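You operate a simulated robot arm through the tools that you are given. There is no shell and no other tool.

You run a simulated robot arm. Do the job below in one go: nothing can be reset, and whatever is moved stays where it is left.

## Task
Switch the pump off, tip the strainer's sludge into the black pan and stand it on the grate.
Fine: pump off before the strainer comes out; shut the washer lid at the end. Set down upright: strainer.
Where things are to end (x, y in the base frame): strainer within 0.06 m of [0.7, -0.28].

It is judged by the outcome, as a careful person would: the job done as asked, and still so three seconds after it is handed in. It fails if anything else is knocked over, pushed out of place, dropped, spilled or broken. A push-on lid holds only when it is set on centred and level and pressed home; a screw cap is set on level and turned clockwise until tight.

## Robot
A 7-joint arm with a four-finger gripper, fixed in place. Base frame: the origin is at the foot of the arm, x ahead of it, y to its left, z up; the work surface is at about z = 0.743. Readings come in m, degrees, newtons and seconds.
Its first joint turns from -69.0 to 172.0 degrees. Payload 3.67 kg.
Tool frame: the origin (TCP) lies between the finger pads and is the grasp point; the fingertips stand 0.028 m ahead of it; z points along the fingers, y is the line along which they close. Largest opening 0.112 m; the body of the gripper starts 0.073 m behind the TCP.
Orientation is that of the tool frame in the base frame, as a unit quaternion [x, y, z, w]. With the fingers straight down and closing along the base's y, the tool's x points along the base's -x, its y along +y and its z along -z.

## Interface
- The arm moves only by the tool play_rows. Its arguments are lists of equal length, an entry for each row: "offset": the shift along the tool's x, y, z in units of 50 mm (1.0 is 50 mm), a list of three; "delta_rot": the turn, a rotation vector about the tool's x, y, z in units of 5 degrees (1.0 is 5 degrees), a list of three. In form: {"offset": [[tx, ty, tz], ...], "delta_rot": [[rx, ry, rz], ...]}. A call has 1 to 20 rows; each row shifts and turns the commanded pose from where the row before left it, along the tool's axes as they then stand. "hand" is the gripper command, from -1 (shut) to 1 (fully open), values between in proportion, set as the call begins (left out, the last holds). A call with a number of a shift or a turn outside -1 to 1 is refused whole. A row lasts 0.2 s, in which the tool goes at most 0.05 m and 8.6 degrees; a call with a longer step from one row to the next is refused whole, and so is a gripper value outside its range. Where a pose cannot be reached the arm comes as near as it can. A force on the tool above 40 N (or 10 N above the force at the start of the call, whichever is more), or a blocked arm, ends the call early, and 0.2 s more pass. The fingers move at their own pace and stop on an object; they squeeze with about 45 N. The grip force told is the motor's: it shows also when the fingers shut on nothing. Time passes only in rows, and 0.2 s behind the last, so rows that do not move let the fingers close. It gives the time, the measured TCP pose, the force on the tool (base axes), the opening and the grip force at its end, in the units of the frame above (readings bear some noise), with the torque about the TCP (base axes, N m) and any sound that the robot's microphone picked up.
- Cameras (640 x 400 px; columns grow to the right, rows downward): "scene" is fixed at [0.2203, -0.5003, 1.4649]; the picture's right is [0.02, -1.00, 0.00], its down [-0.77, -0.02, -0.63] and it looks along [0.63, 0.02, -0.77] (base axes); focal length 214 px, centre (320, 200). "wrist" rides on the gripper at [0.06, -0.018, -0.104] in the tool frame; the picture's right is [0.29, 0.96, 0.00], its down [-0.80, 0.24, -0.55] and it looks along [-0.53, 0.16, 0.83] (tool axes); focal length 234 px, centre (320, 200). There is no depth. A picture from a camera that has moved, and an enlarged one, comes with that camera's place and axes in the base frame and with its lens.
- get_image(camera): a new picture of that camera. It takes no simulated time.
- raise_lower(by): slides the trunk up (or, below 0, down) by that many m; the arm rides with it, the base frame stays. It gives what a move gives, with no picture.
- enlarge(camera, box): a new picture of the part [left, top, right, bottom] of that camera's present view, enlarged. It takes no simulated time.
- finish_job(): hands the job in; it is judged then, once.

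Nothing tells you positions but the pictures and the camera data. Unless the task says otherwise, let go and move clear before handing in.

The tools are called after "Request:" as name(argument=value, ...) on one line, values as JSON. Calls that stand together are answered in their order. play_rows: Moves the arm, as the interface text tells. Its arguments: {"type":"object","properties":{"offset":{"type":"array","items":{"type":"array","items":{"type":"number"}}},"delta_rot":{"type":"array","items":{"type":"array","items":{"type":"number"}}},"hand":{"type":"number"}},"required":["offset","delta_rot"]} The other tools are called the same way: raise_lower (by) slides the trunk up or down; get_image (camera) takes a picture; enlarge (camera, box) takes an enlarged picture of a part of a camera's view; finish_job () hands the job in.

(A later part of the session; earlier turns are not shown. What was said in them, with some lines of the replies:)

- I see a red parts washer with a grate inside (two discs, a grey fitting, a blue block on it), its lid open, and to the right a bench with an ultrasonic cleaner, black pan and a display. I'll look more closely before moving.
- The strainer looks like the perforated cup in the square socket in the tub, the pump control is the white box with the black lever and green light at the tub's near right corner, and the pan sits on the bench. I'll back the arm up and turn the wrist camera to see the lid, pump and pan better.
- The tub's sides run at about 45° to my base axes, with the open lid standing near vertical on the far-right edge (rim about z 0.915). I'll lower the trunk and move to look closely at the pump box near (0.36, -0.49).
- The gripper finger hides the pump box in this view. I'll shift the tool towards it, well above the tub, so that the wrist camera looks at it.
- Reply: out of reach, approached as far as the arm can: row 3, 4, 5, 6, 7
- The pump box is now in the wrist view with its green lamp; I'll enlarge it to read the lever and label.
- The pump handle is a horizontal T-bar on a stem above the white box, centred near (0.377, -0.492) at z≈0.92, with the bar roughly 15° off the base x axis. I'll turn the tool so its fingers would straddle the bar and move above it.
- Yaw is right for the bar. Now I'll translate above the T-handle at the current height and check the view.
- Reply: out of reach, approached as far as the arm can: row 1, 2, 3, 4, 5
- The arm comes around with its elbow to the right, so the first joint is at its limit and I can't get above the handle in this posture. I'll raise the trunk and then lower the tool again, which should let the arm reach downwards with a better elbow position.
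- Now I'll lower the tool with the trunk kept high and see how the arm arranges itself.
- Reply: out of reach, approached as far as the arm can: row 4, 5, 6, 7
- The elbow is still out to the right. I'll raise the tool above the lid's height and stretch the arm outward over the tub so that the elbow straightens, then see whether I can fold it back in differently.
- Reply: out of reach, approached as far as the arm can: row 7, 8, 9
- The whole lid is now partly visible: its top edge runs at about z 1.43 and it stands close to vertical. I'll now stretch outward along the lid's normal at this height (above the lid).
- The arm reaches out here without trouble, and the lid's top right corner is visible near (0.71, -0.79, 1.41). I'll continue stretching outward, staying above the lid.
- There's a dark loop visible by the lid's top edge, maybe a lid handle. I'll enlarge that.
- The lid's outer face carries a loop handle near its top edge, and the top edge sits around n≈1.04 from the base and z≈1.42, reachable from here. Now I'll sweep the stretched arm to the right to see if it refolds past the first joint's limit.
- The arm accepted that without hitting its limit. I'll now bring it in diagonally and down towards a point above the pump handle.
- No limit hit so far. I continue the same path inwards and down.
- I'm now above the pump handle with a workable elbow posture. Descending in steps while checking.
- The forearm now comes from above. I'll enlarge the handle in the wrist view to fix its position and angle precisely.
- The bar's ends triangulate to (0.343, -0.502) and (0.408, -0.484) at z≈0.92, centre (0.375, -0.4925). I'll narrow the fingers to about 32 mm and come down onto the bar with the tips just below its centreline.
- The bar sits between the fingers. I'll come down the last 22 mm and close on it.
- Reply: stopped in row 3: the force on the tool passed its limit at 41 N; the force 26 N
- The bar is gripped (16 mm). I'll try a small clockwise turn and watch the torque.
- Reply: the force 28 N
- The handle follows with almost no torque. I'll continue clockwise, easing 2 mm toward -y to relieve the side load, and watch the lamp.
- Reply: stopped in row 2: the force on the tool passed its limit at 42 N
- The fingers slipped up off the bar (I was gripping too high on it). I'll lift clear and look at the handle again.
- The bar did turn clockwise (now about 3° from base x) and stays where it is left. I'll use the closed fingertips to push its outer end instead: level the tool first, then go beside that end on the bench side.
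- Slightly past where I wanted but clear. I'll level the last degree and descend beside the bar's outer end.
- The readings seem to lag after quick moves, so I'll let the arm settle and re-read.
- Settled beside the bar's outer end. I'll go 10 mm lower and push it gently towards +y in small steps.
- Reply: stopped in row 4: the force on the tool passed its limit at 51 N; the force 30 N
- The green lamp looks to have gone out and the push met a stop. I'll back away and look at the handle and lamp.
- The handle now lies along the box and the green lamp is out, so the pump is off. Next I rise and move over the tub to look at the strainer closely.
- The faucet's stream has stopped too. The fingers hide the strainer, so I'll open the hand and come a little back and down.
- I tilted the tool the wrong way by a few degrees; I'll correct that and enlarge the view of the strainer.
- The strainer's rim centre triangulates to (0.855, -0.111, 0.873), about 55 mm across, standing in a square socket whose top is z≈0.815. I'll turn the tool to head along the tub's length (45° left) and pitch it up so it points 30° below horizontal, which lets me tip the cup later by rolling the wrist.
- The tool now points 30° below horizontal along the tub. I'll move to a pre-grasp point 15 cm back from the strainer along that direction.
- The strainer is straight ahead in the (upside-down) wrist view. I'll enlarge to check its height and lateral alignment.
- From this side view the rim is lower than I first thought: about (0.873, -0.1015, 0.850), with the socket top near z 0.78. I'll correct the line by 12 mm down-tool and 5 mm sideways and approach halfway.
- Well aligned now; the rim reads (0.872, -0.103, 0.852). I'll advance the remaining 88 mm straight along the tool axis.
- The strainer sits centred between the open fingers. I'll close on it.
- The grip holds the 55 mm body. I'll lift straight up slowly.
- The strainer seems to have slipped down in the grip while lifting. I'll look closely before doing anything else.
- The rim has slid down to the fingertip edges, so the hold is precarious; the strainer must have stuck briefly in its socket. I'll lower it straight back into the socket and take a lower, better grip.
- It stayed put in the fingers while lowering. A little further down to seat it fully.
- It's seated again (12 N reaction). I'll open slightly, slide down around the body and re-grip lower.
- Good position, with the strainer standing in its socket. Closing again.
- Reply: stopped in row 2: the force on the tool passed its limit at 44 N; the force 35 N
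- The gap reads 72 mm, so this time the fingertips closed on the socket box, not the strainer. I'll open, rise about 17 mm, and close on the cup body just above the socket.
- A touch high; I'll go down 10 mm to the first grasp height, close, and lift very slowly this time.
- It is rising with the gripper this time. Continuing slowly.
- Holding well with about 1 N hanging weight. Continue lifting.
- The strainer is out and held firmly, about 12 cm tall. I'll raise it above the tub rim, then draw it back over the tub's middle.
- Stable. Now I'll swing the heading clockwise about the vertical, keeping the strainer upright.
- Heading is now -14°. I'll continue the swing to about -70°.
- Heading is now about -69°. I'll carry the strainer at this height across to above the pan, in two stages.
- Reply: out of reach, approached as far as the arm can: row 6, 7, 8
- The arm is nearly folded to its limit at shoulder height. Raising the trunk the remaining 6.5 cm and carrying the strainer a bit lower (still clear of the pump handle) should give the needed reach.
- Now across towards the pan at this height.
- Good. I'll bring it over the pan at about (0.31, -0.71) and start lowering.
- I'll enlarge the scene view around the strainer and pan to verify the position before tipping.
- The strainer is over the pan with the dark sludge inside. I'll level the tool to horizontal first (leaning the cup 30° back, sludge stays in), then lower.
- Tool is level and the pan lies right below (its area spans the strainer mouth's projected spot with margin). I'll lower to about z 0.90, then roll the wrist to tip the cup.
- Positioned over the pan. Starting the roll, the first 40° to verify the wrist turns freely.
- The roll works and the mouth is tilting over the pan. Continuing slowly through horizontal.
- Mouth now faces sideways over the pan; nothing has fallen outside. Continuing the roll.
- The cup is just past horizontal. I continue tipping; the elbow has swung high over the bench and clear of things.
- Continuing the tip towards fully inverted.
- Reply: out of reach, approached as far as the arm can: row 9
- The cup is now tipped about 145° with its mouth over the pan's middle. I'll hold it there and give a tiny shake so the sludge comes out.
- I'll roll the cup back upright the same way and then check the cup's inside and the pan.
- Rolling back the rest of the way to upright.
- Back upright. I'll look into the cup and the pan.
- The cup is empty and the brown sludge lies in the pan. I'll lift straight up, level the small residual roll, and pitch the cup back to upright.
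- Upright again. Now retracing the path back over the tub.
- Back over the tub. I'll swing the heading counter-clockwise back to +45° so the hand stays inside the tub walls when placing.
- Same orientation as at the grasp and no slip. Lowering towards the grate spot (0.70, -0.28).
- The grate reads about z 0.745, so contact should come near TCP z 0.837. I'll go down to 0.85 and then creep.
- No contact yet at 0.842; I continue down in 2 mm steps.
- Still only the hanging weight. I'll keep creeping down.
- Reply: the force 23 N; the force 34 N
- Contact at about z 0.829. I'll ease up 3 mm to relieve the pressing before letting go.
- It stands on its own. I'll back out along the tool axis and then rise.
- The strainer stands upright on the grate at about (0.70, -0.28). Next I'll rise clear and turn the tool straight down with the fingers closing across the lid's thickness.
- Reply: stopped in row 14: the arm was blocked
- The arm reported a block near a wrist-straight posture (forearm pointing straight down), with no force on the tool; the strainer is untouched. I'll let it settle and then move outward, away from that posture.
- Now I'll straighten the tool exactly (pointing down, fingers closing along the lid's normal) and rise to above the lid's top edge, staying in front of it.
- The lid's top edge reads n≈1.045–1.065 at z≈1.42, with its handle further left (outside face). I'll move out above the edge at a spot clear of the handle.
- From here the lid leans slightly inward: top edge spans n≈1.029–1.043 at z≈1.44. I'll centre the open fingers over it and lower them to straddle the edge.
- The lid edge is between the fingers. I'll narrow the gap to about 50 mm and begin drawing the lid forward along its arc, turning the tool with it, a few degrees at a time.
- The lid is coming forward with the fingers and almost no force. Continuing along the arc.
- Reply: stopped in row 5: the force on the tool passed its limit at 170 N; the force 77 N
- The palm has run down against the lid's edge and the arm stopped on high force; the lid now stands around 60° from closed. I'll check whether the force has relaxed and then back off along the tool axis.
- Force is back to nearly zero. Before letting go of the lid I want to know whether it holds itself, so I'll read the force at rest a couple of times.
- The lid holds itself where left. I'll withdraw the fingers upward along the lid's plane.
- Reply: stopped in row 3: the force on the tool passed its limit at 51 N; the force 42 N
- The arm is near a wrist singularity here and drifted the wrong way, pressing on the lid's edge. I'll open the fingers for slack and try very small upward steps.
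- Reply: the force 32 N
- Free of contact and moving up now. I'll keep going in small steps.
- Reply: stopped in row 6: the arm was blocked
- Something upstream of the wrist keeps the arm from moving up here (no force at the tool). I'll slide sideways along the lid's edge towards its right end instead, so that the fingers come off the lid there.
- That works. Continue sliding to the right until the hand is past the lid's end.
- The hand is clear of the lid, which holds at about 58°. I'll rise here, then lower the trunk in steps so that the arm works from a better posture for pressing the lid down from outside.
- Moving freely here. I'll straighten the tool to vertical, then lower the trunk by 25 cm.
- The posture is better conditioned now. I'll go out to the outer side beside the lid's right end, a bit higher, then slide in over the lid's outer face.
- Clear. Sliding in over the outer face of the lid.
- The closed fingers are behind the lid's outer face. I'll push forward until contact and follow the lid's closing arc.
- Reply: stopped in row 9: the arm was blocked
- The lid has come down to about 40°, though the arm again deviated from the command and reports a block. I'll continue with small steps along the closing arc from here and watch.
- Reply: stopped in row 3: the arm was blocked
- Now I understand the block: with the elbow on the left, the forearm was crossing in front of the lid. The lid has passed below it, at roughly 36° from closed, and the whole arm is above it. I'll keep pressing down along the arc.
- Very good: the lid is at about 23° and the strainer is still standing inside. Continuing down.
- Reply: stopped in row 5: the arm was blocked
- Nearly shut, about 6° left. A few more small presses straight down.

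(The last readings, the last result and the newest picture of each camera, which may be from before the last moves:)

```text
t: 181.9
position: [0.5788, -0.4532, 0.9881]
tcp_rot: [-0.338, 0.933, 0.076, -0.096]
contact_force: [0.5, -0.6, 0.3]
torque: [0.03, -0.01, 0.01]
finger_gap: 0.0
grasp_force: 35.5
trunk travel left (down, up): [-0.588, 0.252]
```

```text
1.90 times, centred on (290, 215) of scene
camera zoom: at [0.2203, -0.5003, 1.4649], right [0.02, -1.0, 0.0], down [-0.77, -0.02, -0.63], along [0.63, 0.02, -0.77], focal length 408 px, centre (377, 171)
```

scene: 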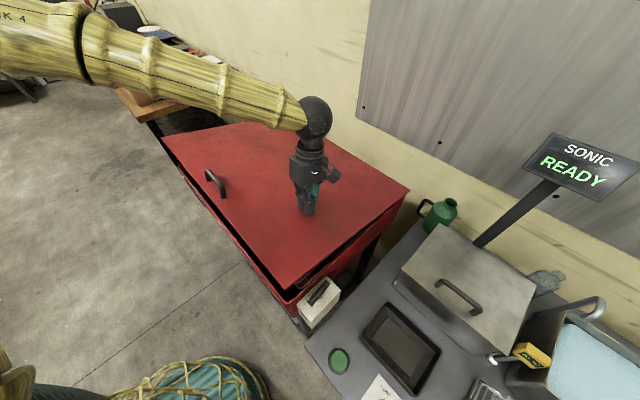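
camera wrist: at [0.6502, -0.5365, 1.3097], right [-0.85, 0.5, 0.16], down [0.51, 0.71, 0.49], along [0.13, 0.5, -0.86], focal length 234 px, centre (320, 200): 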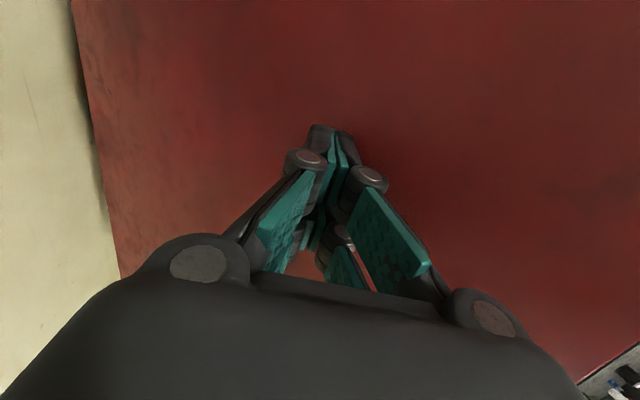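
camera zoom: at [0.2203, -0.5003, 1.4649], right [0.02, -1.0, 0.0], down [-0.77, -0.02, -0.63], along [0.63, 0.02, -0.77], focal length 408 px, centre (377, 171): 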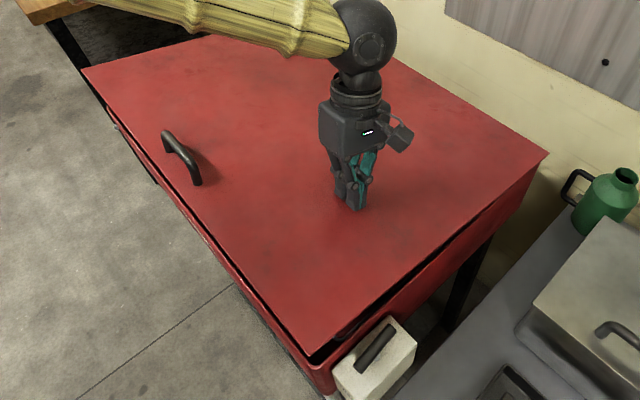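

Just a thin gap remains at the front right. Pressing the last couple of centimetres in small steps.

Request:
play_rows(offset=[[-0.02, -0.035, 0.17], [-0.02, -0.035, 0.17], [0, 0, 0]], delta_rot=[[0, 0, 0], [0, 0, 0], [0, 0, 0]])

Request:
enlarge(camera="scene", box=[150, 110, 430, 320])

```text
t: 182.7
position: [0.578, -0.4534, 0.97]
tcp_rot: [-0.339, 0.933, 0.076, -0.096]
contact_force: [-0.2, 0.2, 0.3]
torque: [-0.01, -0.01, 0.01]
finger_gap: 0.0
grasp_force: 35.9
trunk travel left (down, up): [-0.588, 0.252]
```

```text
1.90 times, centred on (290, 215) of scene
camera zoom: at [0.2203, -0.5003, 1.4649], right [0.02, -1.0, 0.0], down [-0.77, -0.02, -0.63], along [0.63, 0.02, -0.77], focal length 408 px, centre (377, 171)
```

zoom: 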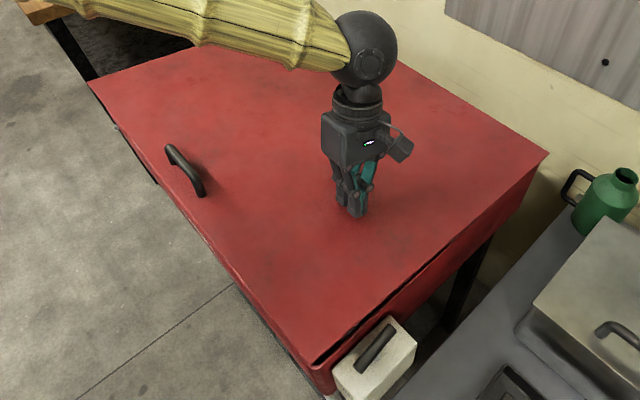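

Request:
play_rows(offset=[[-0.012, -0.02, 0.1], [-0.012, -0.02, 0.1], [0, 0, 0]], delta_rot=[[0, 0, 0], [0, 0, 0], [0, 0, 0]])

Request:
enlarge(camera="scene", box=[230, 180, 430, 320])

```text
t: 183.5
position: [0.5789, -0.4535, 0.9595]
tcp_rot: [-0.338, 0.933, 0.075, -0.096]
contact_force: [0.3, 0.3, -0.1]
torque: [-0.01, 0.01, -0.01]
finger_gap: 0.0
grasp_force: 36.0
trunk travel left (down, up): [-0.588, 0.252]
```

```text
2.86 times, centred on (330, 250) of scene
camera zoom: at [0.2203, -0.5003, 1.4649], right [0.02, -1.0, 0.0], down [-0.77, -0.02, -0.63], along [0.63, 0.02, -0.77], focal length 613 px, centre (291, 57)
```

zoom: 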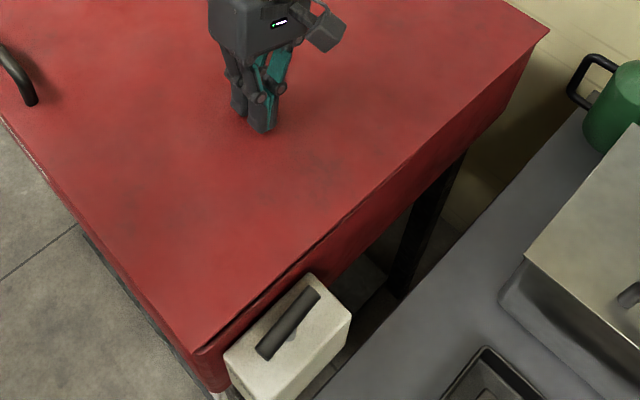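

Almost flush. I'll press on until I feel it seat.

Request:
play_rows(offset=[[-0.008, -0.014, 0.07], [-0.008, -0.014, 0.07], [0, 0, 0]], delta_rot=[[0, 0, 0], [0, 0, 0], [0, 0, 0]])

Request:
play_rows(offset=[[-0.008, -0.014, 0.07], [0, 0, 0]], delta_rot=[[0, 0, 0], [0, 0, 0]])

Request:
enlarge(camera="scene", box=[230, 180, 430, 320])

```text
t: 184.3
position: [0.5783, -0.4531, 0.9516]
tcp_rot: [-0.338, 0.933, 0.076, -0.096]
contact_force: [1.0, -1.1, 0.7]
torque: [-0.03, 0.0, -0.01]
finger_gap: 0.0001
grasp_force: 35.8
trunk travel left (down, up): [-0.588, 0.252]
```

```text
t: 184.9
position: [0.5787, -0.4526, 0.9479]
tcp_rot: [-0.339, 0.933, 0.075, -0.096]
contact_force: [-0.4, -0.1, -0.1]
torque: [-0.01, 0.02, -0.01]
finger_gap: 0.0001
grasp_force: 35.6
trunk travel left (down, up): [-0.588, 0.252]
```

```text
2.86 times, centred on (330, 250) of scene
camera zoom: at [0.2203, -0.5003, 1.4649], right [0.02, -1.0, 0.0], down [-0.77, -0.02, -0.63], along [0.63, 0.02, -0.77], focal length 613 px, centre (291, 57)
```

zoom: 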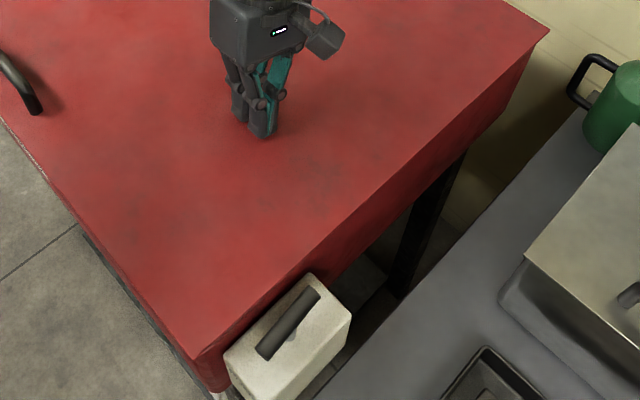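

The dark gap is gone. A couple more millimetres to confirm it's seated.

Request:
play_rows(offset=[[-0.008, -0.014, 0.07], [0, 0, 0]], delta_rot=[[0, 0, 0], [0, 0, 0]])

Request:
play_rows(offset=[[-0.008, -0.014, 0.07], [0, 0, 0]], delta_rot=[[0, 0, 0], [0, 0, 0]])

Request:
enlarge(camera="scene", box=[150, 110, 430, 320])

```text
t: 185.5
position: [0.5766, -0.4546, 0.9461]
tcp_rot: [-0.338, 0.933, 0.076, -0.097]
contact_force: [0.5, 0.3, -0.3]
torque: [0.02, 0.03, 0.0]
finger_gap: 0.0
grasp_force: 35.6
trunk travel left (down, up): [-0.588, 0.252]
```

```text
t: 186.1
position: [0.5763, -0.4536, 0.9424]
tcp_rot: [-0.337, 0.933, 0.076, -0.097]
contact_force: [-0.6, -0.2, -0.7]
torque: [0.03, 0.01, -0.03]
finger_gap: 0.0001
grasp_force: 36.0
trunk travel left (down, up): [-0.588, 0.252]
```

```text
1.90 times, centred on (290, 215) of scene
camera zoom: at [0.2203, -0.5003, 1.4649], right [0.02, -1.0, 0.0], down [-0.77, -0.02, -0.63], along [0.63, 0.02, -0.77], focal length 408 px, centre (377, 171)
```

zoom: 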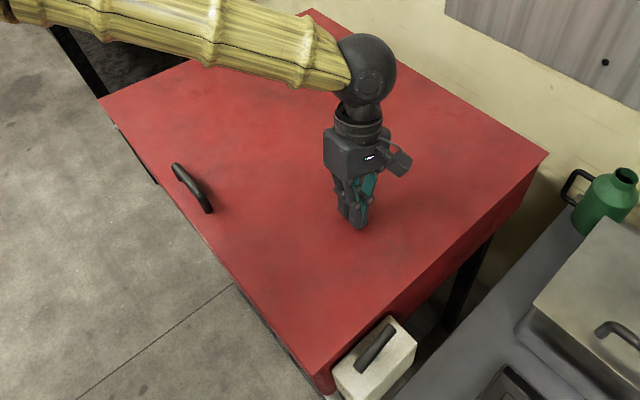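

Still moving slightly without resistance. I'll continue until there is a clear reaction.

Request:
play_rows(offset=[[-0.008, -0.014, 0.08], [-0.008, -0.014, 0.08], [0, 0, 0]], delta_rot=[[0, 0, 0], [0, 0, 0], [0, 0, 0]])

Request:
play_rows(offset=[[-0.008, -0.014, 0.08], [0, 0, 0]], delta_rot=[[0, 0, 0], [0, 0, 0]])

Request:
enlarge(camera="scene", box=[150, 110, 430, 320])

```text
t: 186.9
position: [0.5765, -0.4536, 0.934]
tcp_rot: [-0.339, 0.933, 0.075, -0.096]
contact_force: [1.7, -1.9, 9.8]
torque: [0.04, -0.23, -0.09]
finger_gap: 0.0
grasp_force: 35.5
trunk travel left (down, up): [-0.588, 0.252]
```

```text
t: 187.4
position: [0.5778, -0.4541, 0.935]
tcp_rot: [-0.337, 0.934, 0.072, -0.094]
contact_force: [-4.5, 3.8, 19.6]
torque: [0.32, -0.19, 0.12]
finger_gap: 0.0001
grasp_force: 36.2
trunk travel left (down, up): [-0.588, 0.252]
stopped in row 2: the force on the tool passed its limit at 42 N (the readings are from after the stop); the commanded pose is now the measured one
```

```text
1.90 times, centred on (290, 215) of scene
camera zoom: at [0.2203, -0.5003, 1.4649], right [0.02, -1.0, 0.0], down [-0.77, -0.02, -0.63], along [0.63, 0.02, -0.77], focal length 408 px, centre (377, 171)
```

zoom: 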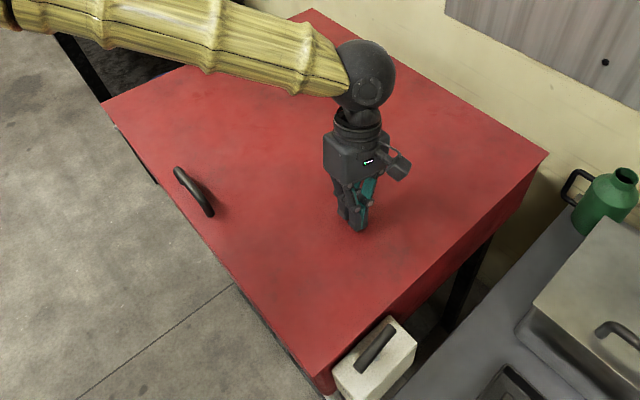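

The lid has seated with a firm reaction. I'll lift off and move clear, then inspect everything.

Request:
play_rows(offset=[[0.04, 0.07, -0.32], [0.085, 0.14, -0.645], [0.085, 0.14, -0.645], [0.085, 0.14, -0.645], [0.085, 0.14, -0.645], [0.085, 0.14, -0.645], [0.085, 0.14, -0.645], [0, 0, 0], [0, 0, 0]], delta_rot=[[0, 0, 0], [0, 0, 0], [0, 0, 0], [0, 0, 0], [0, 0, 0], [0, 0, 0], [0, 0, 0], [0, 0, 0], [0, 0, 0]])

Request:
get_image(camera="scene")

Request:
get_image(camera="wrist")

```text
t: 189.2
position: [0.5647, -0.4665, 1.075]
tcp_rot: [-0.319, 0.929, 0.104, -0.153]
contact_force: [-0.1, 0.5, -0.7]
torque: [0.02, 0.05, -0.02]
finger_gap: 0.0001
grasp_force: 35.3
trunk travel left (down, up): [-0.588, 0.252]
stopped in row 8: the arm was blocked; the commanded pose is now the measured one
```

```text
taken
```

scene: 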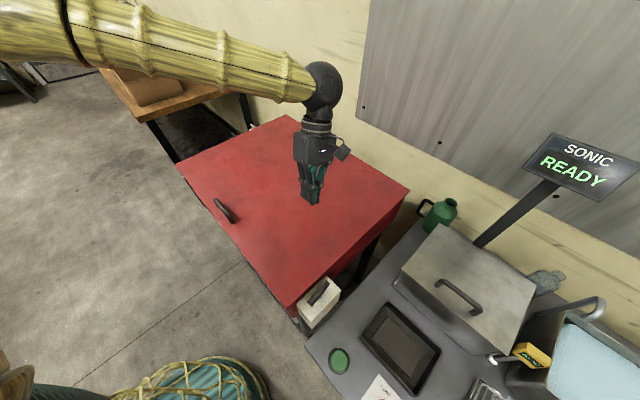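

```text
taken
camera wrist: at [0.5664, -0.5304, 1.1814], right [-0.75, 0.56, 0.34], down [0.66, 0.63, 0.41], along [0.02, 0.54, -0.84], focal length 234 px, centre (320, 200)
```

wrist: 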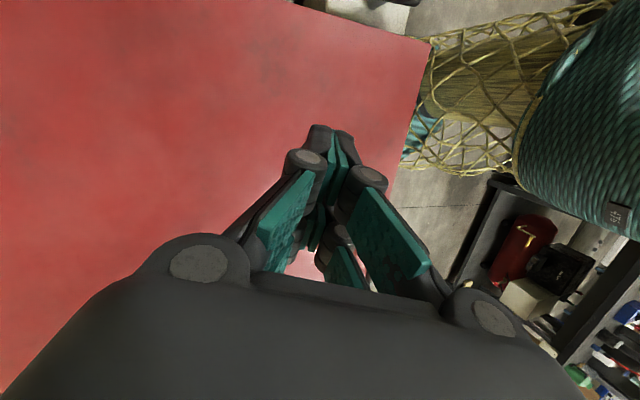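

The lid is shut and the hand is above it. I'll use the trunk to lift the arm well clear and then check details.

Request:
raise_lower(by=0.2)

Request:
get_image(camera="scene")

Request:
enlarge(camera="scene", box=[160, 100, 420, 330])

Request:
enlarge(camera="scene", box=[280, 250, 460, 400])

```text
t: 191.4
position: [0.5657, -0.4668, 1.276]
tcp_rot: [-0.319, 0.93, 0.105, -0.153]
contact_force: [0.0, -1.3, -0.1]
torque: [-0.03, 0.0, 0.01]
finger_gap: 0.0001
grasp_force: 35.7
trunk travel left (down, up): [-0.788, 0.052]
```

```text
taken
```

scene: 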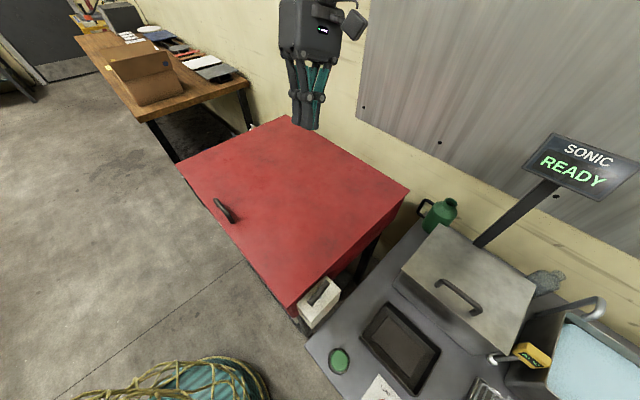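

```text
1.74 times, centred on (290, 215) of scene
camera zoom: at [0.2203, -0.5003, 1.4649], right [0.02, -1.0, 0.0], down [-0.77, -0.02, -0.63], along [0.63, 0.02, -0.77], focal length 373 px, centre (372, 174)
```

zoom: 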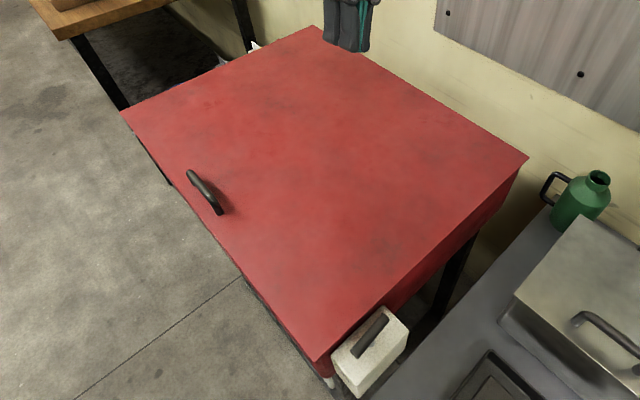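

```text
2.67 times, centred on (370, 325) of scene
camera zoom: at [0.2203, -0.5003, 1.4649], right [0.02, -1.0, 0.0], down [-0.77, -0.02, -0.63], along [0.63, 0.02, -0.77], focal length 572 px, centre (187, -133)
```

zoom: 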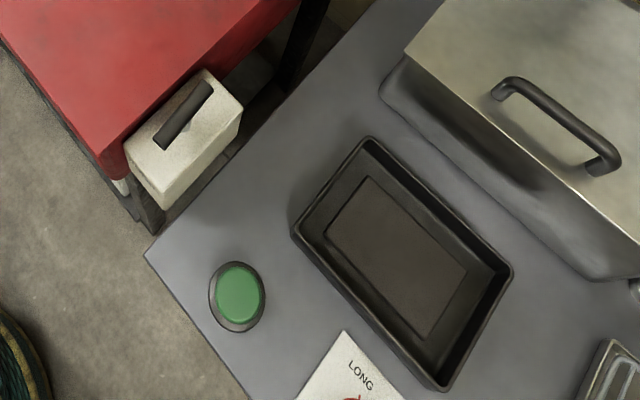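

The lid is shut flush and the pump's lamp is out with its handle at off. The sludge lies in the black pan, and the strainer stood upright on the grate at about (0.70, -0.28) when I last saw it under the closing lid. The hand is empty and clear, so I'm handing the job in.

Request:
finish_job()

```text
The job is handed in.
```

The job is done and handed in, but I couldn't see the strainer again once the lid was shut.

- **Pump:** I switched it off before the strainer came out. The green lamp went out and the faucet stopped running.
- **Strainer:** I tipped the sludge into the black pan and checked that the strainer was empty. I then stood it upright on the grate at about (0.70, -0.28). My last view of it, still standing, was when the lid was about 23° from closed.
- **Washer lid:** It is shut and looks level with the rim. It pushed back firmly when I pressed it home.

Three things went less smoothly along the way:

- **Pump handle:** My first grip slipped off, so I pushed the handle to off with closed fingers instead.
- **Lifting the strainer:** On the first lift it slid down in the grip. I set it back in its socket and gripped it again.
- **Closing the lid:** The forearm got in the lid's way and the force on the tool spiked to about 170 N. I saw no damage, and nothing else was knocked or moved in the final pictures.
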